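You operate a simulated robot arm through the tools that you are given. There is no shell and no other tool.

The job below is to be done with a simulated robot arm. You get a single attempt, and the scene is never put back.

## Task
Sand the old paint off the OAK block in the vice.
Fine: clamp it tight; then loosen the vice, put block and pad back. Set down upright: what you pick out, yellow sanding pad. What is to be rubbed or washed off counts as gone when no trace of it is left.

Only the result counts: the job must be done as asked and must still hold three seconds after the hand-in. Knocking over, shifting, dropping, spilling or breaking anything else fails it.

## Robot
A 6-joint arm with a three-finger gripper, fixed in place. Base frame: the origin is on the floor under the middle of its stand, x ahead of it, y to its left, z up; the work surface is at about z = 860. Readings come in mm, degrees, newtons and seconds.
It reaches about 1213 mm from its shoulder. Its first joint turns from -166.0 to 166.0 degrees. Payload 4.89 kg.
The TCP is the grasp point between the finger pads, 30 mm short of the fingertips. In the tool frame z runs along the fingers and y along their closing line. The gripper opens to 164 mm; its body begins 125 mm behind the TCP.
Orientation is that of the tool frame in the base frame, as a unit quaternion [x, y, z, w]. With the fingers straight down and closing along the base's y, the tool's x points along the base's -x, its y along +y and its z along -z.

## Interface
- The arm moves only by the tool servo_tool. Its argument "targets" is a list of rows, each a list of 3 entries, a list of its own where there are three numbers: the shift along the tool's x, y, z in units of 200 mm (1.0 is 200 mm), then the turn, a rotation vector about the tool's x, y, z in units of 90 degrees (1.0 is 90 degrees), then the closure, from 0 (fully open) to 1 (shut). In form: [[[tx, ty, tz], [ax, ay, az], grip], ...]. A call has 1 to 20 rows; each row is the pose to reach, as a shift and turn from the pose commanded when the call began, along the tool's axes at that moment. A call with a number of a shift or a turn outside -1 to 1 is refused whole. A row lasts 0.2 s, in which the tool goes at most 50 mm and 8.6 degrees; a call with a longer step from one row to the next is refused whole, and so is a gripper value outside its range. A pose out of reach is approached as far as the arm can. The call stops where the force on the tool passes 90 N (or 10 N more than at its start, if that is more) or the arm is blocked; 0.2 s more then pass. The fingers move at their own pace (about 108 mm/s each) and stop on an object; they squeeze with about 41 N. The grip force told is the motor's: it shows also when the fingers shut on nothing. Time passes only in rows, and 0.2 s behind the last, so rows that repeat a pose let the fingers close. It gives the time, the measured TCP pose, the force on the tool (base axes), the opening and the grip force at its end, in the units of the frame above (readings bear some noise), with the torque about the TCP (base axes, N m) and any sound that the robot's microphone picked up, and new pictures: "views" is both (left out), scene, wrist or none.
- Cameras (640 x 400 px; columns grow to the right, rows downward): "scene" is fixed at [400.1, -649.4, 1702.4]; the picture's right is [0.82, -0.57, 0.00], its down [-0.40, -0.57, -0.72] and it looks along [0.41, 0.59, -0.69] (base axes); focal length 348 px, centre (320, 200). "wrist" rides on the gripper at [76, -2, -152] in the tool frame; the picture's right is [0.02, 1.00, 0.00], its down [-0.88, 0.02, -0.47] and it looks along [-0.47, 0.01, 0.88] (tool axes); focal length 247 px, centre (320, 200).
- move_column(by): moves the trunk up (or, below 0, down) by that many mm; the arm rides with it, the base frame stays. It gives what a move gives, with no picture.
- locate(camera, pixels): for up to 12 pixels [column, row] of the newest picture of that camera ("zoom" is the newest enlarged one), the place [x, y, z] in the base frame of the surface seen there, good to about 2 mm. The clock stands still meanwhile.
- enlarge(camera, box): a new picture of the part [left, top, right, bottom] of that camera's present view, enlarged. The clock stands still meanwhile.
- hand_in(): hands the job in; it is judged then, once.

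Open the gripper and draw the arm clear of the work before you hand the job in, unless the task says otherwise.

The tools are called after "Emit:" as name(argument=value, ...) on one line, values as JSON. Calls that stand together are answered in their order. servo_tool: Moves the arm, as the interface text tells. Its arguments: {"type":"object","properties":{"targets":{"type":"array"},"views":{"type":"string","enum":["both","scene","wrist","none"]}},"required":["targets"]} The other tools are called the same way: move_column (by) moves the trunk up or down; locate (camera, pixels) gives the place of the surface under pixels of a picture; enlarge (camera, box) takes an enlarged picture of a part of a camera's view; hand_in () hands the job in.

At the start:

```text
time: 0.0
eef_pos: [571.0, -72.3, 1255.3]
tcp_rot: [0.0, 1.0, 0.0, 0.001]
ft_force: [0.8, 0.7, -0.3]
torque: [0.0, -0.01, -0.02]
opening: 164.0
grip_force: 0.1
trunk travel left (down, up): [-175.0, 215.0]
```

scene: 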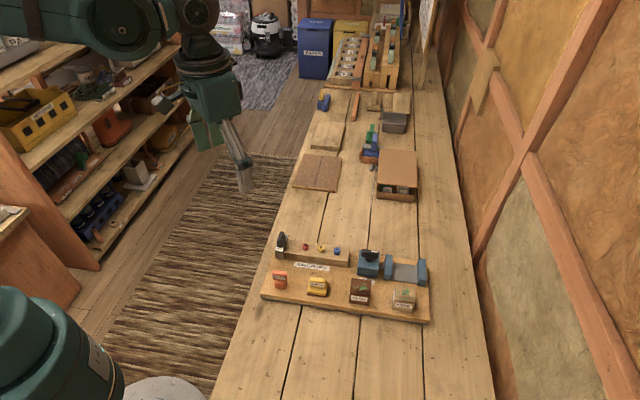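
wrist: 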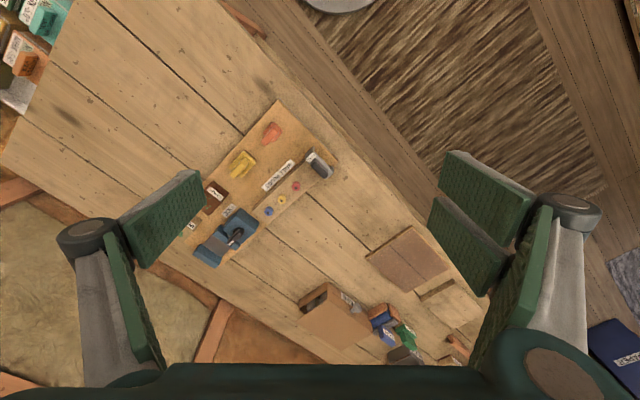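

The scene picture shows a tray at about (345,290) with four labelled items and a vice at about (390,268). I enlarge that part to read the labels and controls.

Emit:
enlarge(camera="scene", box=[250, 220, 450, 345])

Emit:
enlarge(camera="wrist", box=[160, 90, 360, 280])

```text
3.20 times, centred on (350, 282) of scene
```

zoom: 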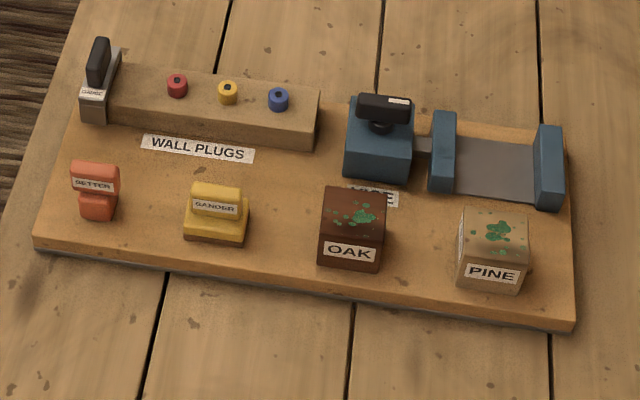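

```text
2.11 times, centred on (260, 185) of wrist
```

zoom: 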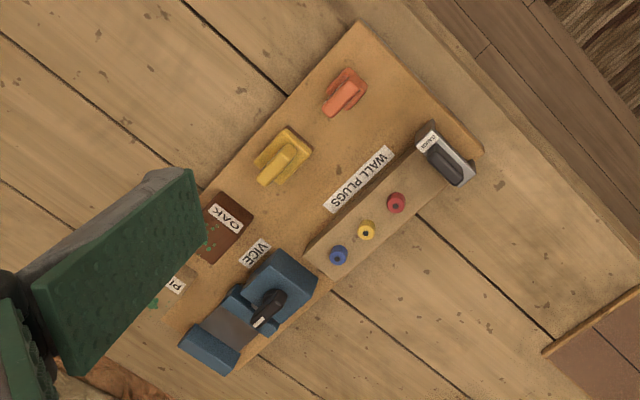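

The tray holds a wall-plug bar with a gauge, a setter, the yellow sander, OAK and PINE blocks, and a vice with a black T-handle. I enlarge the right half (vice and blocks) to measure it.

Emit:
enlarge(camera="scene", box=[340, 240, 436, 320])

```text
5.00 times, centred on (388, 280) of scene
```

zoom: 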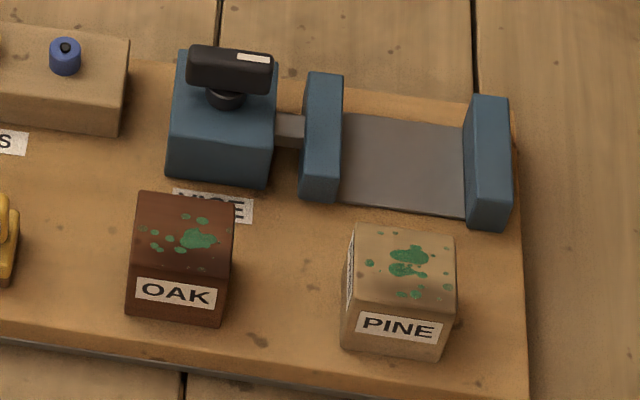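

The enlarged view shows the vice's T-handle at (230,70), jaws at (320,130) and (488,160), the OAK block at (180,255). I locate key points.

Emit:
locate(camera="zoom", pixels=[[195, 52], [265, 58], [230, 55], [225, 92], [312, 78], [338, 78], [320, 190], [475, 100], [503, 102], [490, 218], [400, 165], [350, 130]])

Emit:
locate(camera="zoom", pixels=[[140, 195], [232, 202], [132, 262], [225, 268], [180, 235], [130, 315], [218, 322], [360, 228], [452, 237], [345, 290], [280, 250], [195, 170]])

```text
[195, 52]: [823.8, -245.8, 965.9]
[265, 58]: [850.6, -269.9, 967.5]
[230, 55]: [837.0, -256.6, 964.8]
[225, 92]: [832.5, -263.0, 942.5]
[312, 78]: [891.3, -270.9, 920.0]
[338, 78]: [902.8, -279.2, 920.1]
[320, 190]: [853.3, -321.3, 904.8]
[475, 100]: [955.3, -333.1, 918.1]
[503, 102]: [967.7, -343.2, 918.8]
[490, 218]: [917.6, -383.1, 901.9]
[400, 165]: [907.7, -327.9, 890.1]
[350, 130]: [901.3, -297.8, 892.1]
```

```text
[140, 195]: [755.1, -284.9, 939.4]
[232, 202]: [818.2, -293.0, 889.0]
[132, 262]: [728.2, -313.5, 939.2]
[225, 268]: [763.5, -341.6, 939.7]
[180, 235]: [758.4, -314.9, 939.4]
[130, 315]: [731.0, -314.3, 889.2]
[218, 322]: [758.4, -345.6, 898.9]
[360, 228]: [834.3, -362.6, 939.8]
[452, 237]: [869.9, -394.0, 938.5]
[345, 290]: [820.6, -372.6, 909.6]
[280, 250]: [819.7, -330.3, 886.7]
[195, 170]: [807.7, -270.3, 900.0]
```

The blocks are about 50 mm high on the tray top (z≈888), jaws rise to z≈920. I locate the tray edges and the sander for orientation and positions.

Emit:
enlarge(camera="scene", box=[250, 220, 450, 345])

Emit:
locate(camera="zoom", pixels=[[40, 238], [572, 316], [300, 277], [200, 188], [238, 190], [218, 187], [186, 225], [242, 236], [216, 207], [88, 168], [98, 215], [230, 268]])

Emit:
enlarge(camera="scene", box=[265, 255, 345, 305])

```text
3.20 times, centred on (350, 282) of scene
```

zoom: 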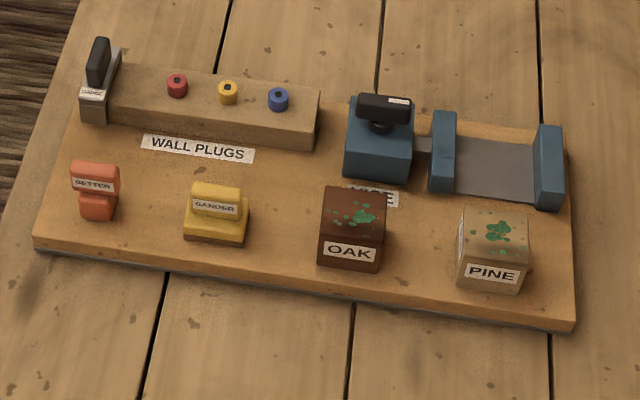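

```text
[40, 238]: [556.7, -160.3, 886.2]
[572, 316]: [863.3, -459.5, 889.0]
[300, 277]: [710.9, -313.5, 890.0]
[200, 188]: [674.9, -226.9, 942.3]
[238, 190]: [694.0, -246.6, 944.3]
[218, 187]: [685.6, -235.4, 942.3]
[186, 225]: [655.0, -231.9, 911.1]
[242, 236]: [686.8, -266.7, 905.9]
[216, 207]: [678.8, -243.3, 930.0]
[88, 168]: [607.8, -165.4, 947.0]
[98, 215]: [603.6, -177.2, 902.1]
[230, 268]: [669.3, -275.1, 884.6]
```

```text
8.00 times, centred on (305, 280) of scene
```

zoom: 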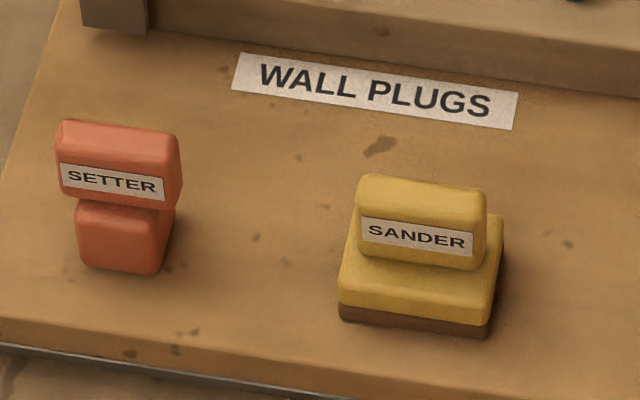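

The tray's long axis runs at about -44.3° in the base frame. I measure the fingers themselves in the wrist picture to know their width for the narrow spaces of the vice.

Emit:
locate(camera="wrist", pixels=[[450, 158], [532, 208], [440, 185], [520, 228], [435, 205], [505, 262], [432, 240], [485, 290], [200, 178], [122, 222], [200, 200], [145, 262]])

Emit:
enlarge(camera="wrist", box=[400, 130, 640, 400])

Emit:
enlarge(camera="wrist", box=[0, 130, 240, 400])

```text
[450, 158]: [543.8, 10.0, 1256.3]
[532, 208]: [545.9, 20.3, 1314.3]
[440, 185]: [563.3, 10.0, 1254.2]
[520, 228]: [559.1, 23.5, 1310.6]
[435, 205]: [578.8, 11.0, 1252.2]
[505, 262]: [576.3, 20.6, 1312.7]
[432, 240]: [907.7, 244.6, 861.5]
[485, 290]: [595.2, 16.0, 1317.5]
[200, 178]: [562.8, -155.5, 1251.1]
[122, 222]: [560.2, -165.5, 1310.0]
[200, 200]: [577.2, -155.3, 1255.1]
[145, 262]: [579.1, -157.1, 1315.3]
```

```text
1.48 times, centred on (520, 265) of wrist
```

zoom: 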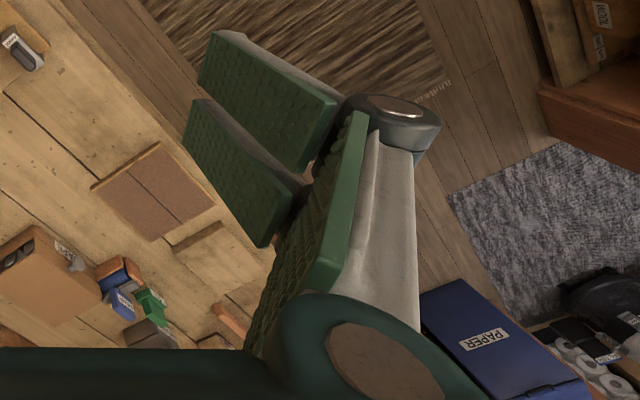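

```text
1.48 times, centred on (120, 265) of wrist
```

zoom: 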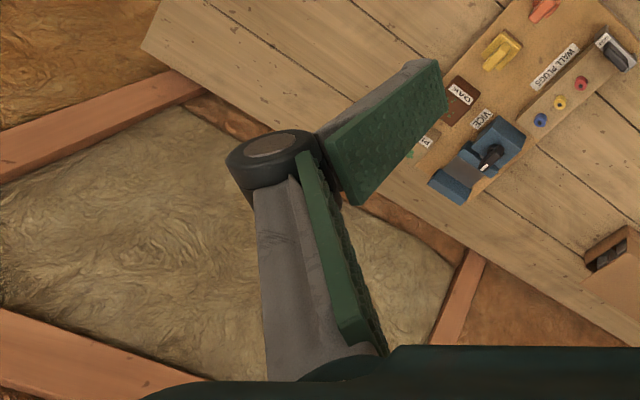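

Finger pads: two fingers on the tool's +y side (about 55 mm across in total), one on the -y side. I go over the tray, turning 44.3° so the fingers close across the tray's short axis, and half close to learn the fingertip height.

Emit:
servo_tool(targets=[[[-0.14, -0.123, 0.075], [0, 0, 0.0703], 0], [[-0.28, -0.246, 0.15], [0, 0, 0.1406], 0], [[-0.42, -0.37, 0.225], [0, 0, 0.211], 0.3], [[-0.56, -0.493, 0.3], [0, 0, 0.281], 0.5], [[-0.7, -0.616, 0.375], [0, 0, 0.3515], 0.5], [[-0.84, -0.739, 0.45], [0, 0, 0.4218], 0.5], [[-0.979, -0.8625, 0.525], [0, 0, 0.492], 0.5], [[-0.979, -0.8625, 0.525], [0, 0, 0.492], 0.5]])

```text
time: 1.8
eef_pos: [766.5, -245.7, 1149.4]
tcp_rot: [0.376, 0.926, 0.0, 0.0]
ft_force: [1.6, -0.8, -0.6]
torque: [0.06, 0.15, 0.02]
opening: 82.0
grip_force: 0.1
trunk travel left (down, up): [-175.0, 215.0]
```

scene: 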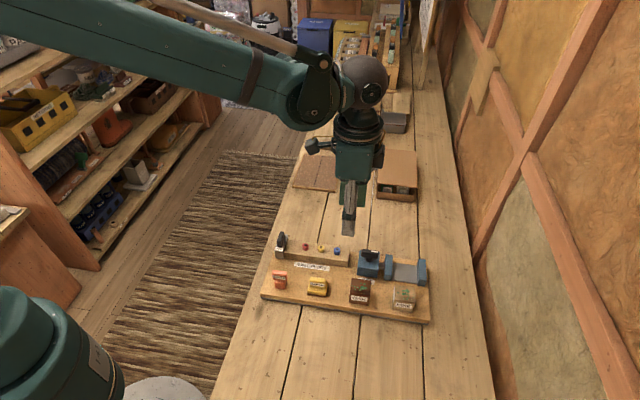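
wrist: 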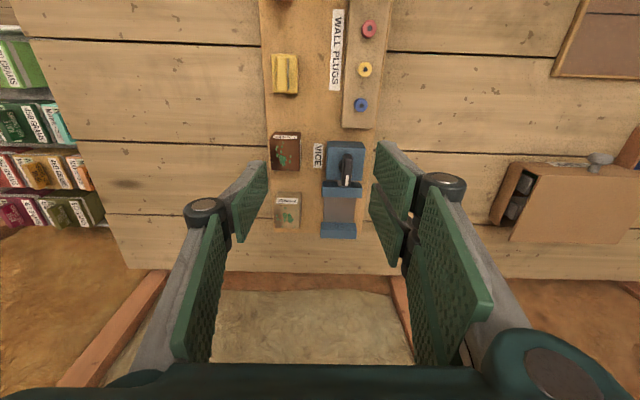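

The wrist view is now aligned with the tray: OAK at (287,150), vice handle at (346,165), sander at (285,73). I enlarge on the vice and locate the fingertips at this opening.

Emit:
locate(camera="wrist", pixels=[[378, 145], [412, 178], [374, 185], [402, 225], [265, 165], [238, 238], [268, 200], [240, 200], [275, 90], [297, 90], [285, 60], [285, 91]])

Emit:
enlarge(camera="wrist", box=[260, 120, 380, 245])

```text
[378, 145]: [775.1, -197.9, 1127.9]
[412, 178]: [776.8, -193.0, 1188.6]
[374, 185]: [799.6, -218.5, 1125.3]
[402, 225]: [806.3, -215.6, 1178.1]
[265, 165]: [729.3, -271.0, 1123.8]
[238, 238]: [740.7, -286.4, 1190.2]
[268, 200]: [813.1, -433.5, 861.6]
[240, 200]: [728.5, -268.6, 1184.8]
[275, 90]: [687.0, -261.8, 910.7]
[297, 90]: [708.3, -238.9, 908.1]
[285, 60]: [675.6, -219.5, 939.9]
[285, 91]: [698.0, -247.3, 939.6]
```

```text
3.20 times, centred on (320, 182) of wrist
```

zoom: 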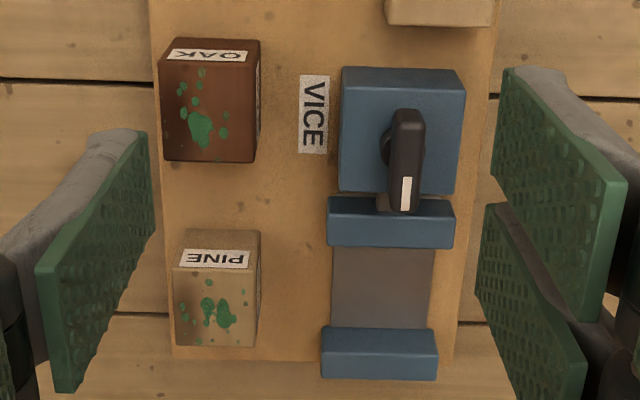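

The vice's handle runs along the tray's long axis with a white mark at its +u end. I locate handle, jaw and block corners in this zoom.

Emit:
locate(camera="zoom", pixels=[[407, 113], [404, 205], [395, 160], [418, 160], [335, 205], [448, 205], [330, 240], [328, 335], [432, 335], [380, 240], [380, 330], [380, 290]])

Emit:
locate(camera="zoom", pixels=[[170, 48], [255, 46], [168, 155], [250, 157], [210, 100], [347, 75], [460, 75], [345, 180], [450, 185], [180, 240], [250, 340], [385, 150]])

```text
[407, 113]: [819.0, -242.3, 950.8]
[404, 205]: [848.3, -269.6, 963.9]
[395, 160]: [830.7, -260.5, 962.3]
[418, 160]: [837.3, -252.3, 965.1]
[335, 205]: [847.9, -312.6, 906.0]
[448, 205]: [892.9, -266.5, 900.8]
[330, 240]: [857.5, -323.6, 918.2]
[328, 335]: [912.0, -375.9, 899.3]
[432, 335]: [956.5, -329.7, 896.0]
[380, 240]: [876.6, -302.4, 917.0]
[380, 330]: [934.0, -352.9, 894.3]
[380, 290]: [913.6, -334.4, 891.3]
```

```text
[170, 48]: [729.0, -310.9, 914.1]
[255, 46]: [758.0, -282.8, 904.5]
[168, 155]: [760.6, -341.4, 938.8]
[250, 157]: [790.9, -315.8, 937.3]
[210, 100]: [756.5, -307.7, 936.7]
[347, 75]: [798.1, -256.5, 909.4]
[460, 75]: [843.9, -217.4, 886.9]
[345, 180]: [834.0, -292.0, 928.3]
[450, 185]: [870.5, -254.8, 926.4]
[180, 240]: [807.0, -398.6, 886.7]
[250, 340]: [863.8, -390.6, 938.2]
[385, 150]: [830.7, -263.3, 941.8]
```

OAK's centre computes to about base (759,-314), top z≈939, with the vice gearbox 44 mm behind it. I move above it, narrow the fingers to about 64 mm, stop at z≈1030 and look again.

Emit:
servo_tool(targets=[[[-0.07, -0.09, 0.15], [0, 0, 0], 0.6], [[-0.14, -0.18, 0.3], [0, 0, 0], 0.6], [[-0.2135, -0.268, 0.45], [0, 0, 0], 0.6], [[-0.2135, -0.268, 0.6], [0, 0, 0], 0.6], [[-0.2135, -0.268, 0.6], [0, 0, 0], 0.6]])

```text
time: 3.0
eef_pos: [760.0, -313.2, 1031.2]
tcp_rot: [0.376, 0.927, 0.0, 0.0]
ft_force: [-0.2, -0.6, -0.4]
torque: [0.06, 0.07, -0.01]
opening: 65.5
grip_force: 0.0
trunk travel left (down, up): [-175.0, 215.0]
```

scene: 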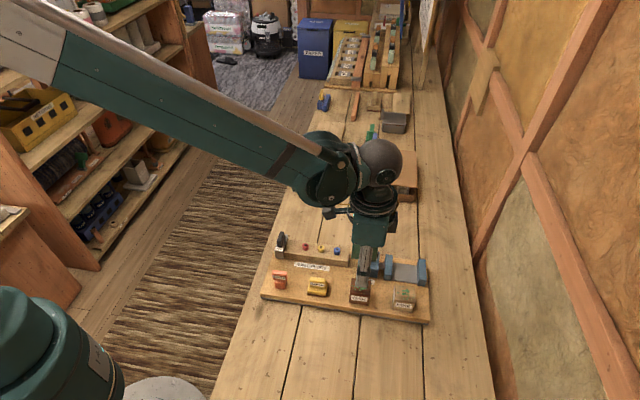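
wrist: 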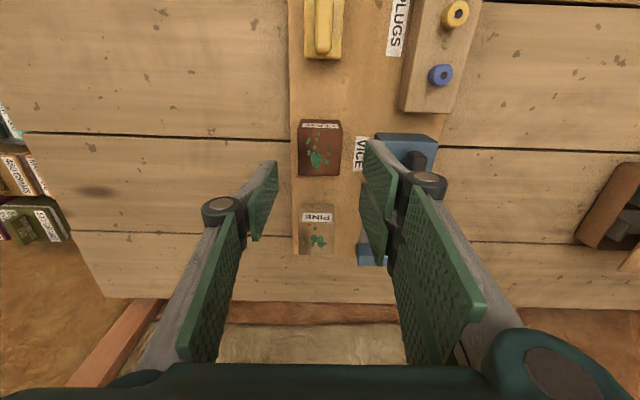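

OAK's top face sits at about (320,150), where the projection of the TCP column says it should. I check the block's corners in an enlargement before descending.

Emit:
enlarge(camera="wrist", box=[280, 100, 400, 260])

Emit:
locate(camera="wrist", pixels=[[300, 130], [336, 130], [300, 174], [336, 174], [318, 150], [334, 122], [308, 122], [341, 150]])

```text
2.50 times, centred on (340, 180) of wrist
```

zoom: 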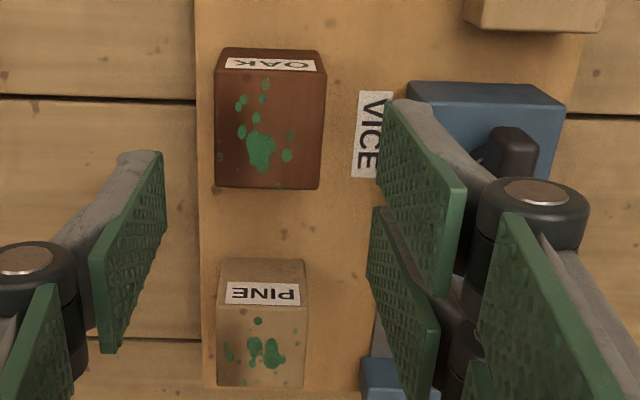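

```text
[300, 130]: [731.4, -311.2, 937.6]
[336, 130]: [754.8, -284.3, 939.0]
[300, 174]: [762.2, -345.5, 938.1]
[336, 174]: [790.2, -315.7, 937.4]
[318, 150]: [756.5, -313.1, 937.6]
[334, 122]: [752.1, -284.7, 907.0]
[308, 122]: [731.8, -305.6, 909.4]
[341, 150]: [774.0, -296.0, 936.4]
```

The TCP is within 1 mm of the block's centre in both directions. I descend to z≈947 so that the tips reach only the upper 20 mm of the block, and close on it.

Emit:
servo_tool(targets=[[[0, 0, 0.2], [0, 0, 0], 0.6], [[0, 0, 0.36], [0, 0, 0], 0.6], [[0, 0, 0.4165], [0, 0, 0], 0.6], [[0, 0, 0.4165], [0, 0, 0], 0.6], [[0, 0, 0.4165], [0, 0, 0], 0.85], [[0, 0, 0.4165], [0, 0, 0], 0.85], [[0, 0, 0.4165], [0, 0, 0], 0.85]])

```text
time: 4.6
eef_pos: [758.7, -313.1, 946.5]
tcp_rot: [0.377, 0.926, -0.001, -0.001]
ft_force: [-0.4, -1.4, 0.2]
torque: [0.0, -0.01, 0.01]
opening: 44.3
grip_force: 40.7
trunk travel left (down, up): [-175.0, 215.0]
```

scene: 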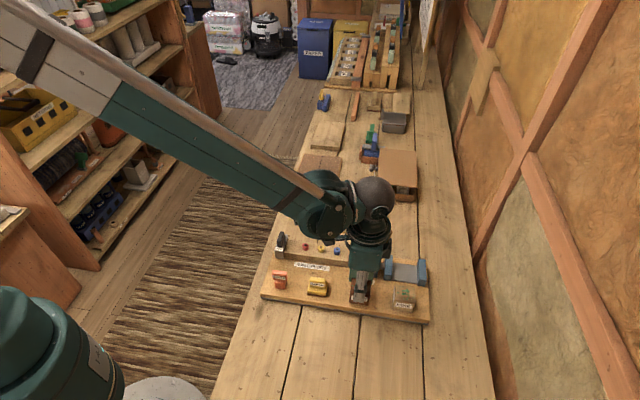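
wrist: 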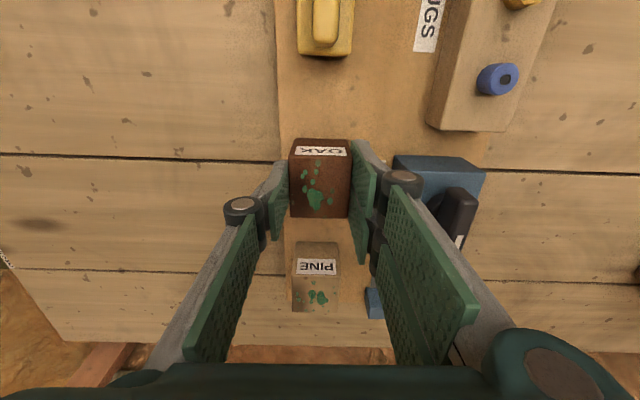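

The block is held (opening 44.3 mm, 40.7 N). I lift it 100 mm, carry it over the gap between the vice jaws (target about (907,-327)) and look.

Emit:
servo_tool(targets=[[[0, 0, -0.15], [0, 0, 0], 0.85], [[0, 0, -0.35], [0, 0, 0], 0.85], [[0, 0, -0.5], [0, 0, 0], 0.85], [[-0.145, 0.117, -0.5], [0, 0, 0], 0.85], [[-0.29, 0.234, -0.5], [0, 0, 0], 0.85], [[-0.435, 0.351, -0.5], [0, 0, 0], 0.85], [[-0.5785, 0.468, -0.5], [0, 0, 0], 0.85], [[-0.5785, 0.468, -0.5], [0, 0, 0], 0.85]])

```text
time: 6.4
eef_pos: [907.6, -326.3, 1046.4]
tcp_rot: [0.376, 0.927, 0.0, 0.0]
ft_force: [0.0, -0.9, -0.4]
torque: [0.04, 0.05, 0.0]
opening: 44.1
grip_force: 41.0
trunk travel left (down, up): [-175.0, 215.0]
```

scene: 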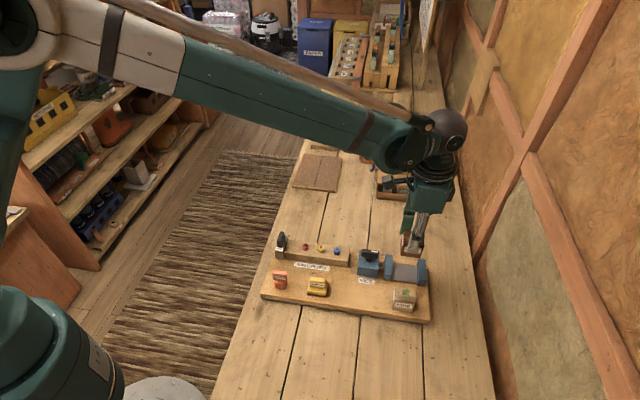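
wrist: 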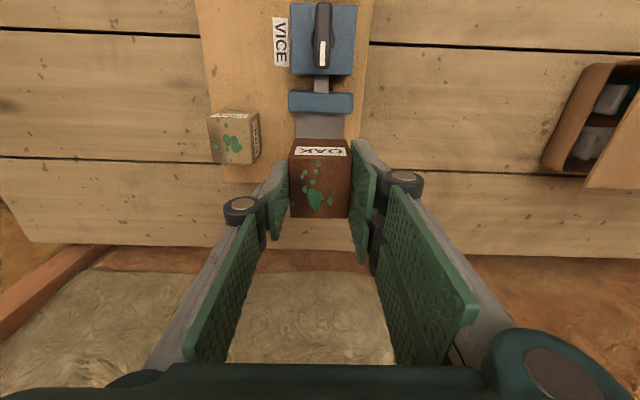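

The block hangs over the gap; the moving jaw is at (320,102) in the wrist view. I verify the clearance with a few points on the jaw and block.

Emit:
locate(camera="wrist", pixels=[[292, 108], [350, 108], [320, 112], [320, 130], [295, 145], [346, 145], [294, 214], [346, 214], [325, 42], [322, 15], [322, 66]])

Emit:
enlarge(camera="wrist", box=[240, 0, 400, 140])

Emit:
enlarge(camera="scene", box=[350, 210, 450, 310])

```text
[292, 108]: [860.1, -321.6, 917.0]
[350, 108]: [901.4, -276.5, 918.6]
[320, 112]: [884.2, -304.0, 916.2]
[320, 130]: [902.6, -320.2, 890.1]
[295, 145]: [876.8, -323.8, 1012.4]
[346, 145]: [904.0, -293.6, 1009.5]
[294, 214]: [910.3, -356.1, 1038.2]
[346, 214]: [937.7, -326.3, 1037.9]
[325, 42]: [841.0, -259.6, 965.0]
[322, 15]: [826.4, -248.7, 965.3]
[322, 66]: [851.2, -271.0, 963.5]
```

```text
2.86 times, centred on (320, 70) of wrist
```

zoom: 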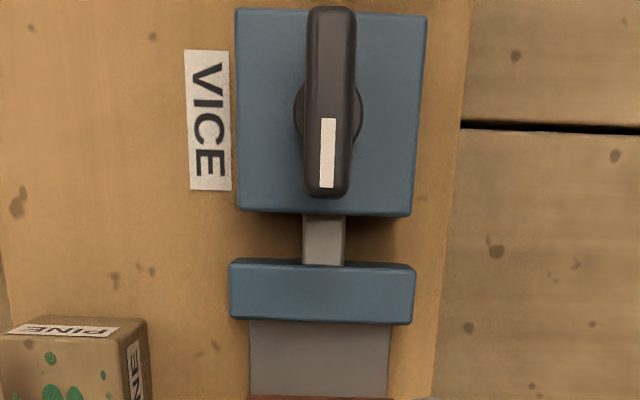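

```text
4.00 times, centred on (400, 260) of scene
```

zoom: 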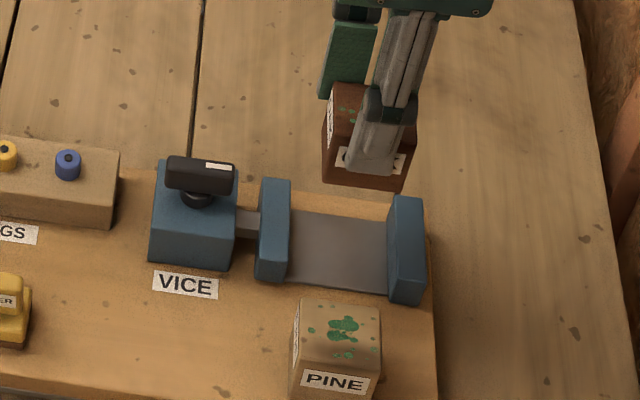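

Block spans u 854–902 between jaw faces at 842 and 915, so about 12 mm is free on each side. I lower it to just above the vice floor.

Emit:
servo_tool(targets=[[[0, 0, 0.2], [0, 0, 0], 0.85], [[0, 0, 0.38], [0, 0, 0], 0.85], [[0, 0, 0.46], [0, 0, 0], 0.85], [[0, 0, 0.475], [0, 0, 0], 0.85], [[0, 0, 0.475], [0, 0, 0], 0.85]])

```text
time: 7.6
eef_pos: [907.9, -326.4, 953.2]
tcp_rot: [0.376, 0.927, -0.001, 0.0]
ft_force: [-0.7, 0.0, -1.0]
torque: [0.03, 0.05, 0.02]
opening: 44.4
grip_force: 41.0
trunk travel left (down, up): [-175.0, 215.0]
```

scene: 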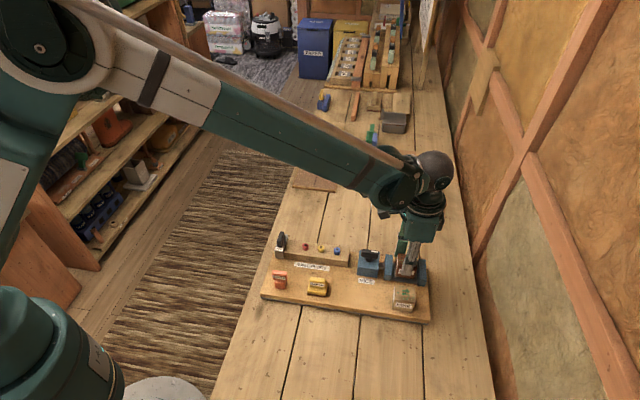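
wrist: 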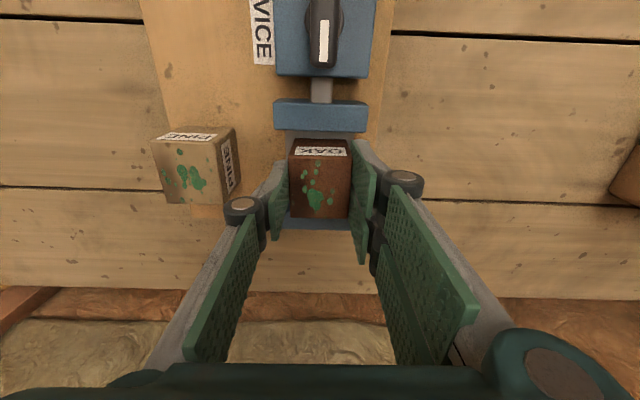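

No contact yet at z=953 (force about -1 N). I ease it down in 1 mm steps and read the force.

Emit:
servo_tool(targets=[[[0, 0, 0.005], [0, 0, 0], 0.85], [[0, 0, 0.01], [0, 0, 0], 0.85], [[0, 0, 0.01], [0, 0, 0], 0.85]], views="none")

```text
time: 8.4
eef_pos: [908.4, -325.7, 950.9]
tcp_rot: [0.377, 0.926, 0.0, 0.0]
ft_force: [-0.5, -0.5, -1.1]
torque: [0.0, 0.01, -0.01]
opening: 44.2
grip_force: 40.7
trunk travel left (down, up): [-175.0, 215.0]
```

Still no contact at z=950.9. I go down another 2 mm in small steps.

Emit:
servo_tool(targets=[[[0, 0, 0.005], [0, 0, 0], 0.85], [[0, 0, 0.01], [0, 0, 0], 0.85], [[0, 0, 0.01], [0, 0, 0], 0.85]], views="none")

```text
time: 9.2
eef_pos: [907.7, -325.8, 949.2]
tcp_rot: [0.376, 0.926, 0.0, 0.0]
ft_force: [8.4, -6.0, 23.6]
torque: [-0.25, -0.33, 0.0]
opening: 44.1
grip_force: 40.7
trunk travel left (down, up): [-175.0, 215.0]
```

Contact with the vice floor is made (+23.6 N). I relieve it slightly, open the fingers to about 70 mm and rise.

Emit:
servo_tool(targets=[[[0, 0, -0.004], [0, 0, 0], 0.85], [[0, 0, -0.004], [0, 0, 0], 0.57], [[0, 0, -0.004], [0, 0, 0], 0.57], [[0, 0, -0.004], [0, 0, 0], 0.57], [[0, 0, -0.1], [0, 0, 0], 0.57], [[0, 0, -0.3], [0, 0, 0], 0.57], [[0, 0, -0.5], [0, 0, 0], 0.57]])

```text
time: 10.8
eef_pos: [908.7, -327.7, 1048.9]
tcp_rot: [0.377, 0.926, -0.001, 0.0]
ft_force: [1.9, 0.0, 0.0]
torque: [0.03, 0.14, -0.01]
opening: 70.6
grip_force: 0.0
trunk travel left (down, up): [-175.0, 215.0]
```

scene: 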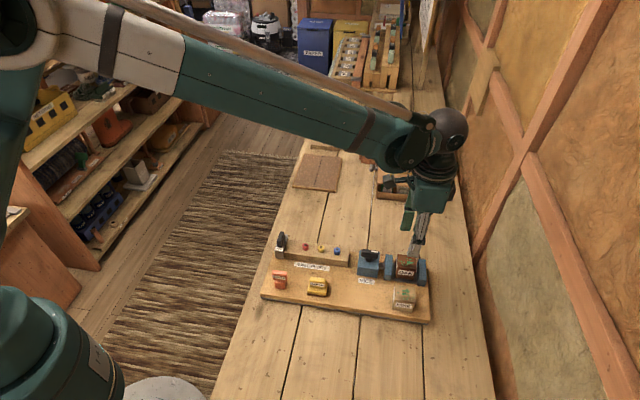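
wrist: 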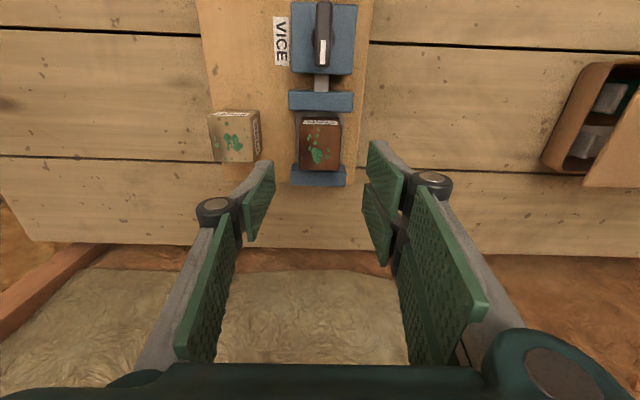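

OAK stands between the jaws, and the wrist view shows the handle at (322,35) with the bar along u. I move over the handle's axis (u≈780) to look straight at it.

Emit:
servo_tool(targets=[[[0.16, 0, 0], [0, 0, 0], 0.57], [[0.32, 0, 0], [0, 0, 0], 0.6], [[0.4885, 0, 0], [0, 0, 0], 0.65], [[0.4885, 0, 0.1], [0, 0, 0], 0.65], [[0.4885, 0, 0.1], [0, 0, 0], 0.65]])

Emit:
enlarge(camera="wrist", box=[260, 90, 400, 260])

```text
time: 12.0
eef_pos: [836.8, -257.7, 1025.9]
tcp_rot: [0.376, 0.927, -0.001, 0.0]
ft_force: [-0.4, 0.0, 0.4]
torque: [-0.04, -0.03, -0.01]
opening: 57.3
grip_force: 0.2
trunk travel left (down, up): [-175.0, 215.0]
```

scene: 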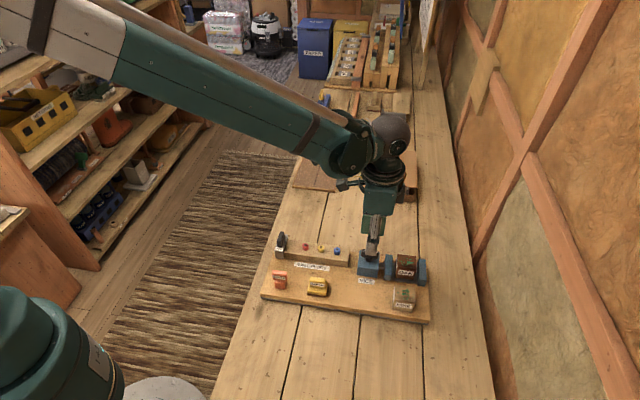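
wrist: 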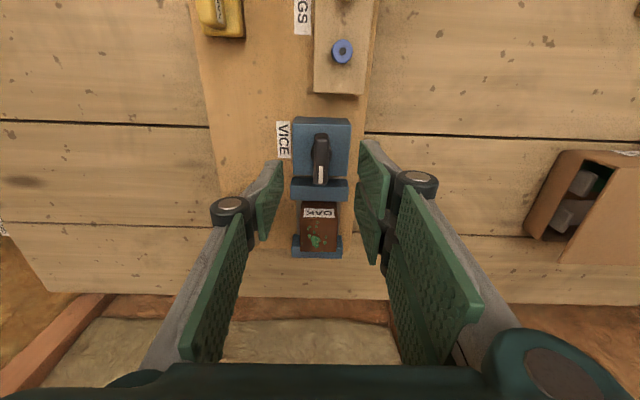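

```text
2.35 times, centred on (330, 175) of wrist
```

zoom: 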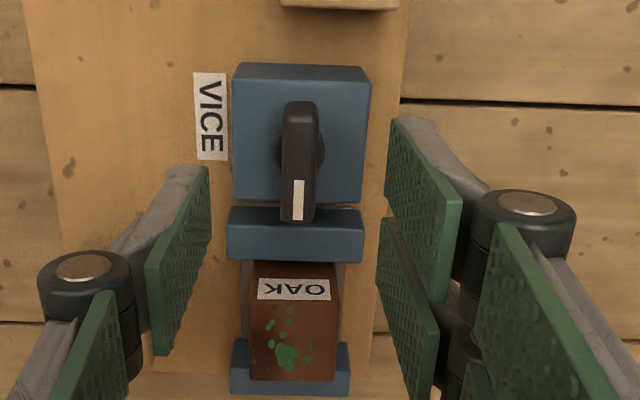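

The bar runs from (302,103) to (297,220) in the zoom. I locate its edges and the stem collar to find the turning axis.

Emit:
locate(camera="zoom", pixels=[[302, 106], [302, 118], [297, 214], [286, 160], [316, 160], [300, 160], [280, 150], [322, 150], [285, 205], [310, 205], [260, 160], [345, 160]])

```text
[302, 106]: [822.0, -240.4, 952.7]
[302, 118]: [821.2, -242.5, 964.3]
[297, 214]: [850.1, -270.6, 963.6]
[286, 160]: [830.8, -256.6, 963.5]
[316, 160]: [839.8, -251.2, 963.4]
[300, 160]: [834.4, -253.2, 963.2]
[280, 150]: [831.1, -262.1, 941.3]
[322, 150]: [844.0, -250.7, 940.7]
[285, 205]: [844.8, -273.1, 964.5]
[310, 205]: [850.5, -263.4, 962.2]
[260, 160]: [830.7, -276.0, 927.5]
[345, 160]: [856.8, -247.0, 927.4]
```

The axis of the handle is at about (836.6,-256.3), bar z 950–964. I descend to z≈965 with the fingers either side of the bar and close gently.

Emit:
servo_tool(targets=[[[0.005, 0.0045, 0.1], [0, 0, 0], 0.65], [[0.005, 0.0045, 0.22], [0, 0, 0], 0.65], [[0.005, 0.0045, 0.3], [0, 0, 0], 0.65], [[0.005, 0.0045, 0.3], [0, 0, 0], 0.8], [[0.005, 0.0045, 0.3], [0, 0, 0], 1.0], [[0.005, 0.0045, 0.3], [0, 0, 0], 1.0], [[0.005, 0.0045, 0.3], [0, 0, 0], 1.0]])

```text
time: 13.6
eef_pos: [837.6, -255.2, 966.1]
tcp_rot: [0.377, 0.926, 0.001, 0.0]
ft_force: [-25.6, -10.6, 0.5]
torque: [-0.31, 0.65, -0.12]
opening: 20.8
grip_force: 41.5
trunk travel left (down, up): [-175.0, 215.0]
```

scene: 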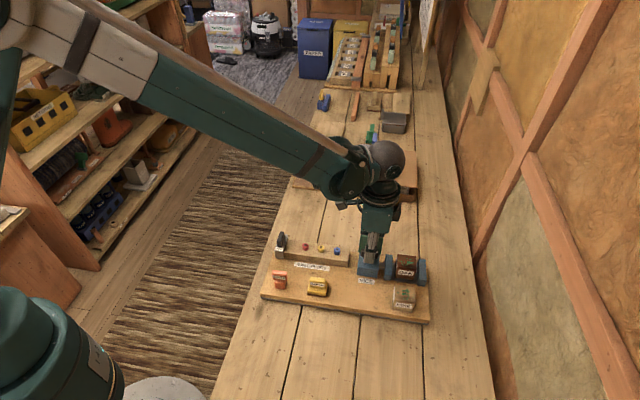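
wrist: 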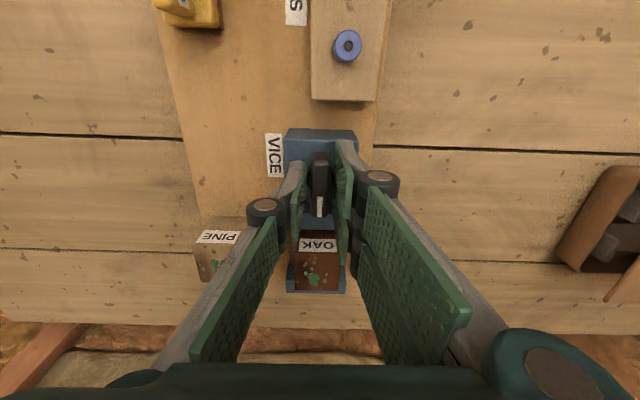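

The fingers stopped at 20.8 mm, which is the round collar below the bar, with a sideways force of about -26 N along v. I open, rise 14 mm so the tips hold only the bar, shift 1.5 mm to -v and close again.

Emit:
servo_tool(targets=[[[0, 0, 0], [0, 0, 0], 0.75], [[0, 0, 0], [0, 0, 0], 0.75], [[0, -0.004, -0.04], [0, 0, 0], 0.75], [[0, -0.0075, -0.07], [0, 0, 0], 0.75], [[0, -0.0075, -0.07], [0, 0, 0], 1.0], [[0, -0.0075, -0.07], [0, 0, 0], 1.0], [[0, -0.0075, -0.07], [0, 0, 0], 1.0]])

```text
time: 15.2
eef_pos: [837.8, -257.3, 981.1]
tcp_rot: [0.376, 0.926, 0.001, 0.0]
ft_force: [2.2, 5.9, -0.1]
torque: [0.31, -0.04, -0.83]
opening: 14.0
grip_force: 41.4
trunk travel left (down, up): [-175.0, 215.0]
```

scene: 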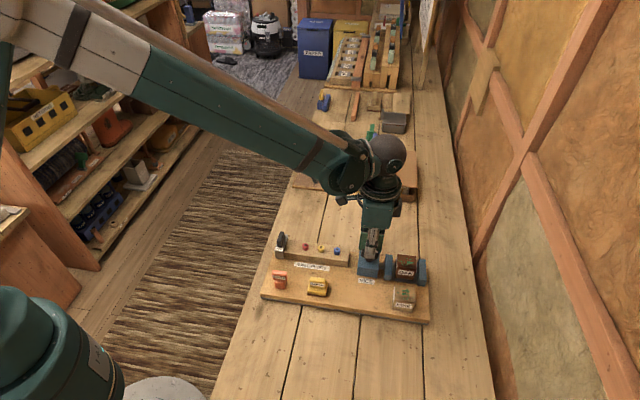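
wrist: 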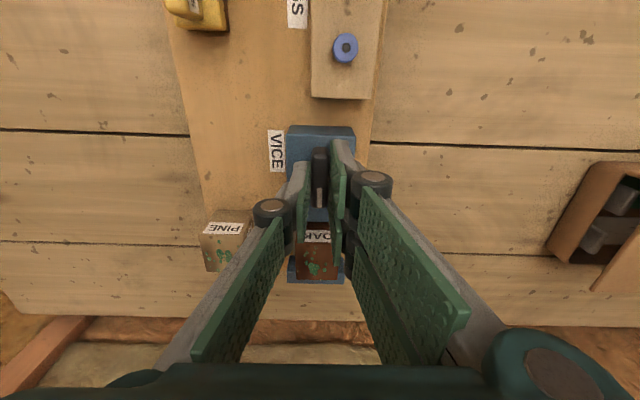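

Now the bar itself is held (opening 14.0 mm) with little side force. I turn it 30° clockwise seen from above (positive about the tool's z) and watch the jaw and torque.

Emit:
servo_tool(targets=[[[0, 0, 0], [0, 0, 0.066], 1.0], [[0, 0, 0], [0, 0, 0.133], 1.0], [[0, 0, 0], [0, 0, 0.2], 1.0], [[0, 0, 0], [0, 0, 0.267], 1.0], [[0, 0, 0], [0, 0, 0.333], 1.0], [[0, 0, 0], [0, 0, 0.333], 1.0]])

```text
time: 16.6
eef_pos: [838.1, -256.6, 980.6]
tcp_rot: [0.604, 0.797, -0.001, 0.0]
ft_force: [8.5, 15.0, 0.4]
torque: [0.4, -0.22, 0.02]
opening: 13.9
grip_force: 41.0
trunk travel left (down, up): [-175.0, 215.0]
```

scene: 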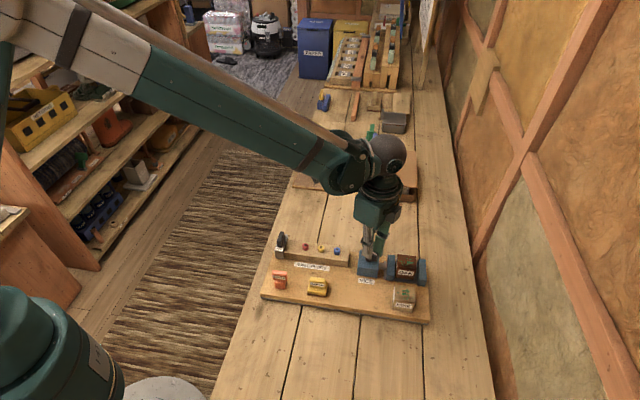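
wrist: 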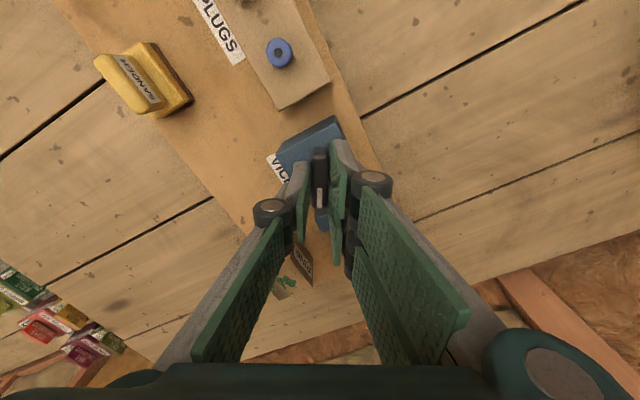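

The bar turned with the gripper with almost no torque. I enlarge the vice to see whether the jaw moved.

Emit:
enlarge(camera="scene", box=[350, 230, 440, 310])

Emit:
locate(camera="zoom", pixels=[[247, 140], [280, 140], [255, 210], [300, 150], [385, 150], [470, 170]])

```text
5.00 times, centred on (395, 270) of scene
```

zoom: 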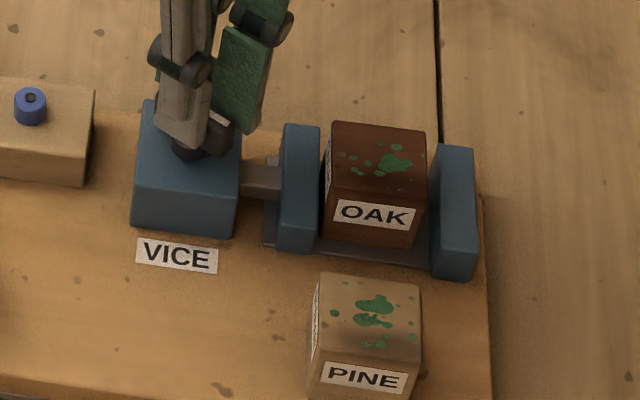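

```text
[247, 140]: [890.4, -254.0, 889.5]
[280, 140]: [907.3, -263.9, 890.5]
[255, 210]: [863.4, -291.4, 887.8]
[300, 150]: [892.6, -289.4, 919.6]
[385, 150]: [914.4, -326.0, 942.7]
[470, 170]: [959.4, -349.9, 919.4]
```

Turning clockwise closes the vice: the jaw has moved about 8 mm towards OAK. I turn another 40°, watching torque.

Emit:
servo_tool(targets=[[[0, 0, 0], [0, 0, 0.075], 1.0], [[0, 0, 0], [0, 0, 0.15], 1.0], [[0, 0, 0], [0, 0, 0.225], 1.0], [[0, 0, 0], [0, 0, 0.3], 1.0], [[0, 0, 0], [0, 0, 0.375], 1.0], [[0, 0, 0], [0, 0, 0.445], 1.0], [[0, 0, 0], [0, 0, 0.445], 1.0]])

Emit:
enlarge(camera="scene", box=[350, 230, 440, 310])

```text
time: 18.2
eef_pos: [838.4, -258.0, 981.2]
tcp_rot: [0.84, 0.542, -0.001, 0.0]
ft_force: [20.8, 21.2, 0.7]
torque: [0.89, -0.7, 0.03]
opening: 13.7
grip_force: 40.9
trunk travel left (down, up): [-175.0, 215.0]
```

scene: 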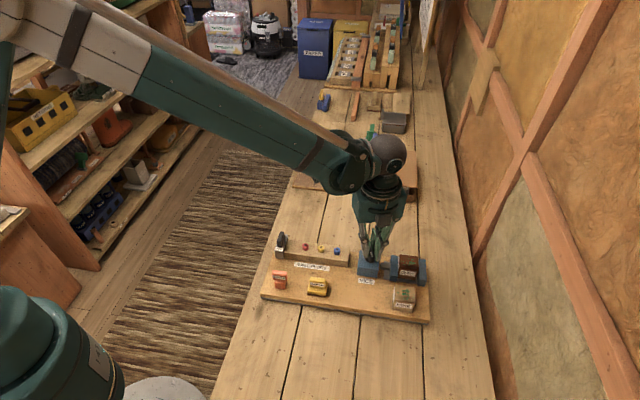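
wrist: 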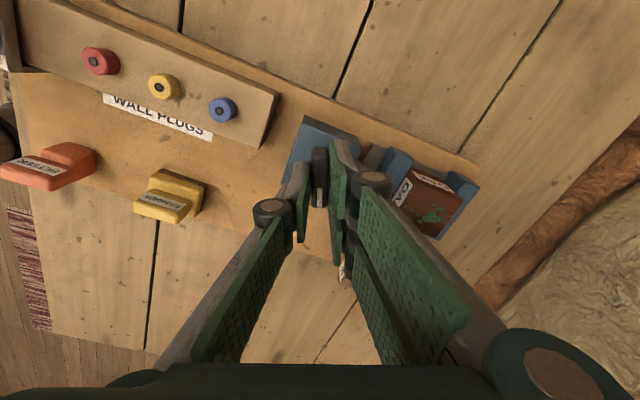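

```text
5.00 times, centred on (395, 270) of scene
```

zoom: 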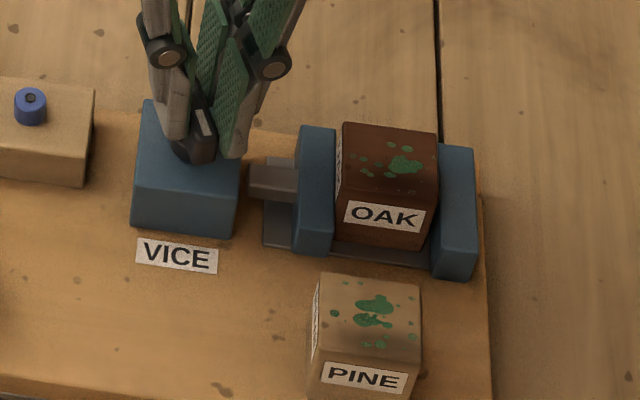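

The jaw is now pressing OAK towards the fixed jaw at (445,190) of the zoom; a side force of about 29 N along +v shows a small off-axis error. I shift 0.8 mm along +v and turn on another 25°, watching torque.

Emit:
servo_tool(targets=[[[0.0038, 0.0014, 0], [0, 0, 0.05], 1.0], [[0.0038, 0.0014, 0], [0, 0, 0.1], 1.0], [[0.0038, 0.0014, 0], [0, 0, 0.15], 1.0], [[0.0038, 0.0014, 0], [0, 0, 0.2], 1.0], [[0.0038, 0.0014, 0], [0, 0, 0.25], 1.0], [[0.0038, 0.0014, 0], [0, 0, 0.278], 1.0], [[0.0038, 0.0014, 0], [0, 0, 0.278], 1.0]])

Emit:
enlarge(camera="scene", box=[350, 230, 440, 310])

```text
time: 19.8
eef_pos: [838.8, -257.0, 980.2]
tcp_rot: [0.937, 0.348, 0.001, 0.001]
ft_force: [31.5, -1.8, 16.8]
torque: [-0.52, -0.42, 0.24]
opening: 13.7
grip_force: 40.9
trunk travel left (down, up): [-175.0, 215.0]
```

scene: 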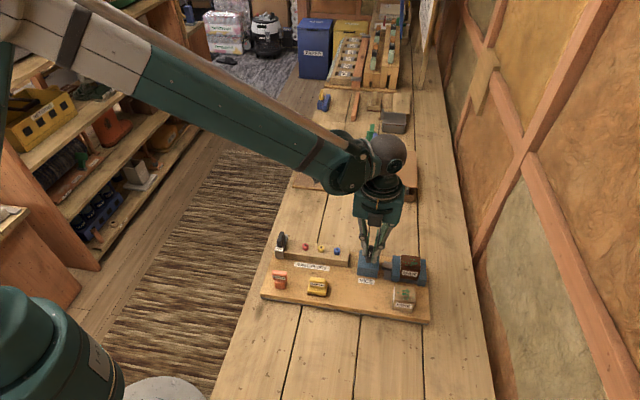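
wrist: 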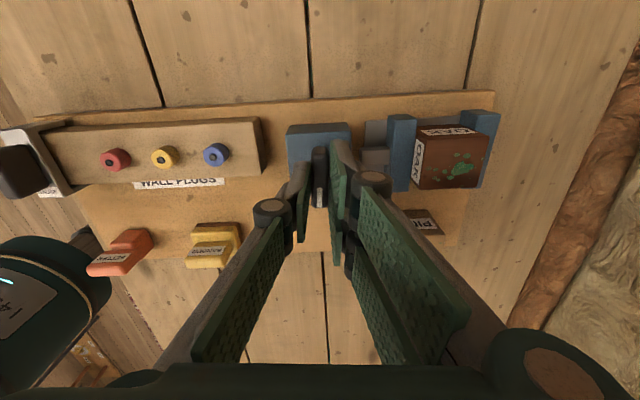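

```text
5.00 times, centred on (395, 270) of scene
```

zoom: 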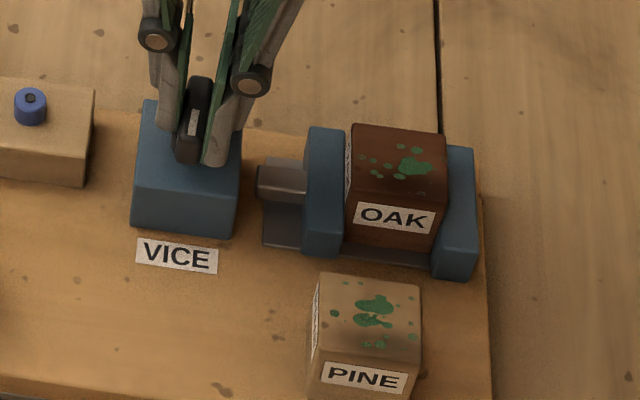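

Turned 95° so far; torque still low (0.24 N m), OAK almost touching the fixed jaw. I check the gaps in the wrist view.

Emit:
enlarge(camera="wrist", box=[370, 80, 510, 220])

```text
2.86 times, centred on (440, 150) of wrist
```

zoom: 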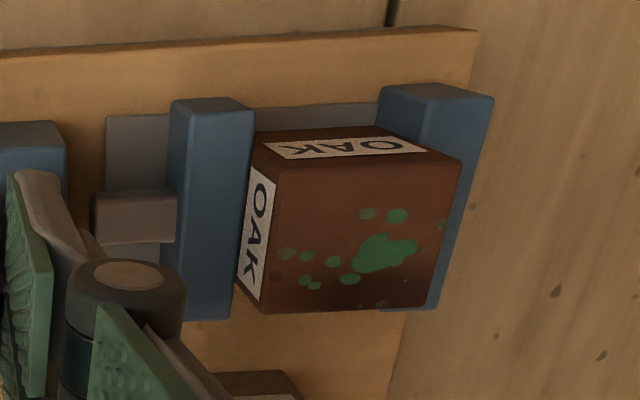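

The moving jaw touches OAK; the far gap is nearly closed. I relieve the side force with a 0.8 mm shift and turn 12° more in small steps.

Emit:
servo_tool(targets=[[[0.003, 0.0026, 0], [0, 0, 0.03], 1.0], [[0.003, 0.0026, 0], [0, 0, 0.06], 1.0], [[0.003, 0.0026, 0], [0, 0, 0.09], 1.0], [[0.003, 0.0026, 0], [0, 0, 0.133], 1.0], [[0.003, 0.0026, 0], [0, 0, 0.133], 1.0]])

Emit:
enlarge(camera="wrist", box=[370, 60, 530, 220])

```text
time: 21.0
eef_pos: [838.9, -256.8, 979.9]
tcp_rot: [0.969, 0.248, 0.0, -0.001]
ft_force: [26.3, -19.0, 18.7]
torque: [-0.78, -0.35, 1.92]
opening: 16.4
grip_force: 40.7
trunk travel left (down, up): [-175.0, 215.0]
```

scene: 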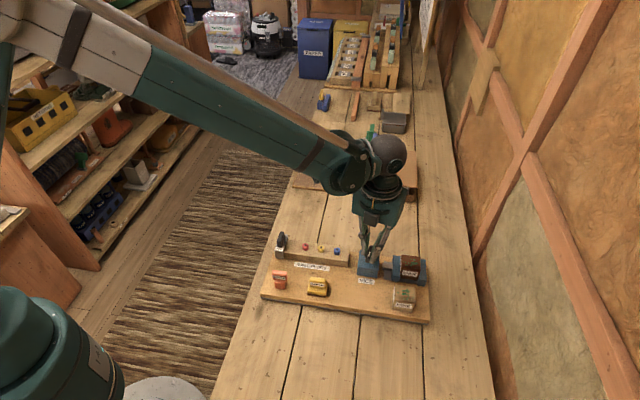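
wrist: 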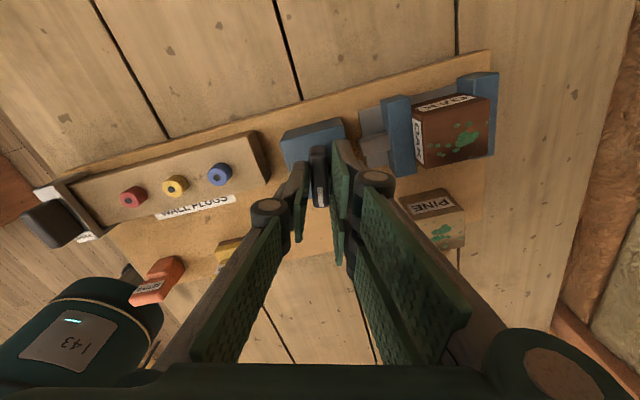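

```text
2.50 times, centred on (450, 140) of wrist
```

zoom: 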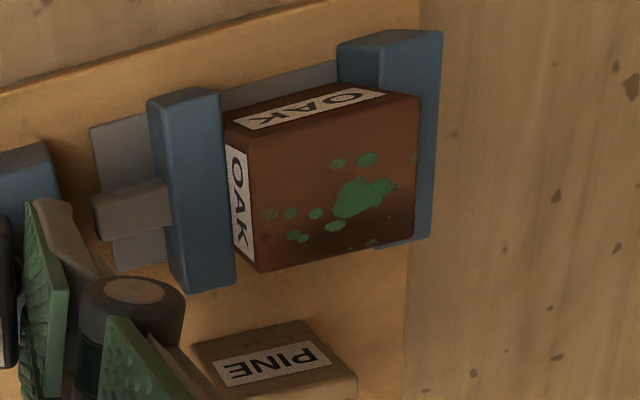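

Torque jumped to 1.92 N m and the pads are being spread (16.4 mm), so the vice is gripping. I turn a little further, 6°, to make it truly tight.

Emit:
servo_tool(targets=[[[0, 0, 0], [0, 0, 0.03], 1.0], [[0, 0, 0], [0, 0, 0.067], 1.0], [[0, 0, 0], [0, 0, 0.067], 1.0], [[0, 0, 0], [0, 0, 0.067], 1.0]])

Emit:
enlarge(camera="scene", box=[350, 230, 440, 310])

```text
time: 22.0
eef_pos: [837.9, -257.6, 981.1]
tcp_rot: [0.98, 0.197, 0.0, 0.001]
ft_force: [20.7, -34.3, 10.5]
torque: [-1.09, -0.29, 1.92]
opening: 20.5
grip_force: 40.7
trunk travel left (down, up): [-175.0, 215.0]
```

scene: 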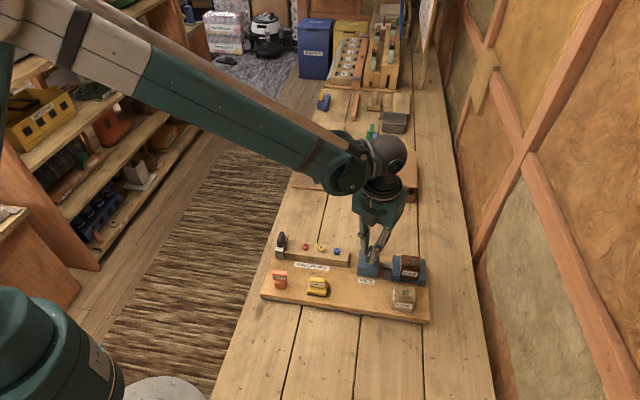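
wrist: 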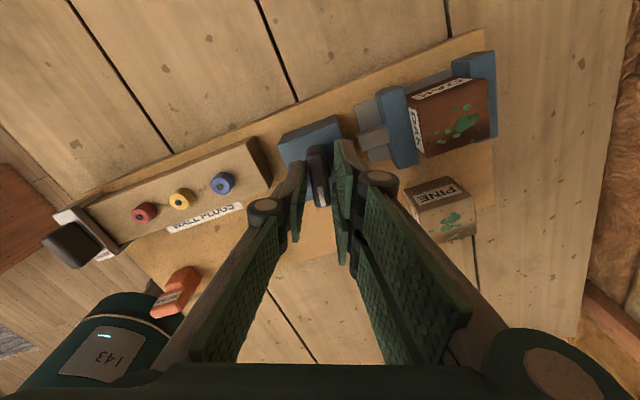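

```text
5.00 times, centred on (395, 270) of scene
```

zoom: 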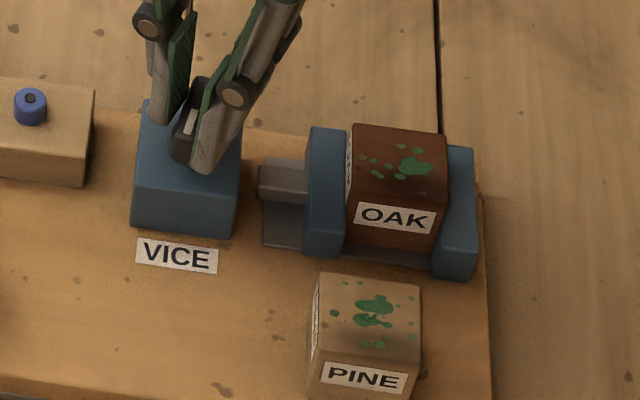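

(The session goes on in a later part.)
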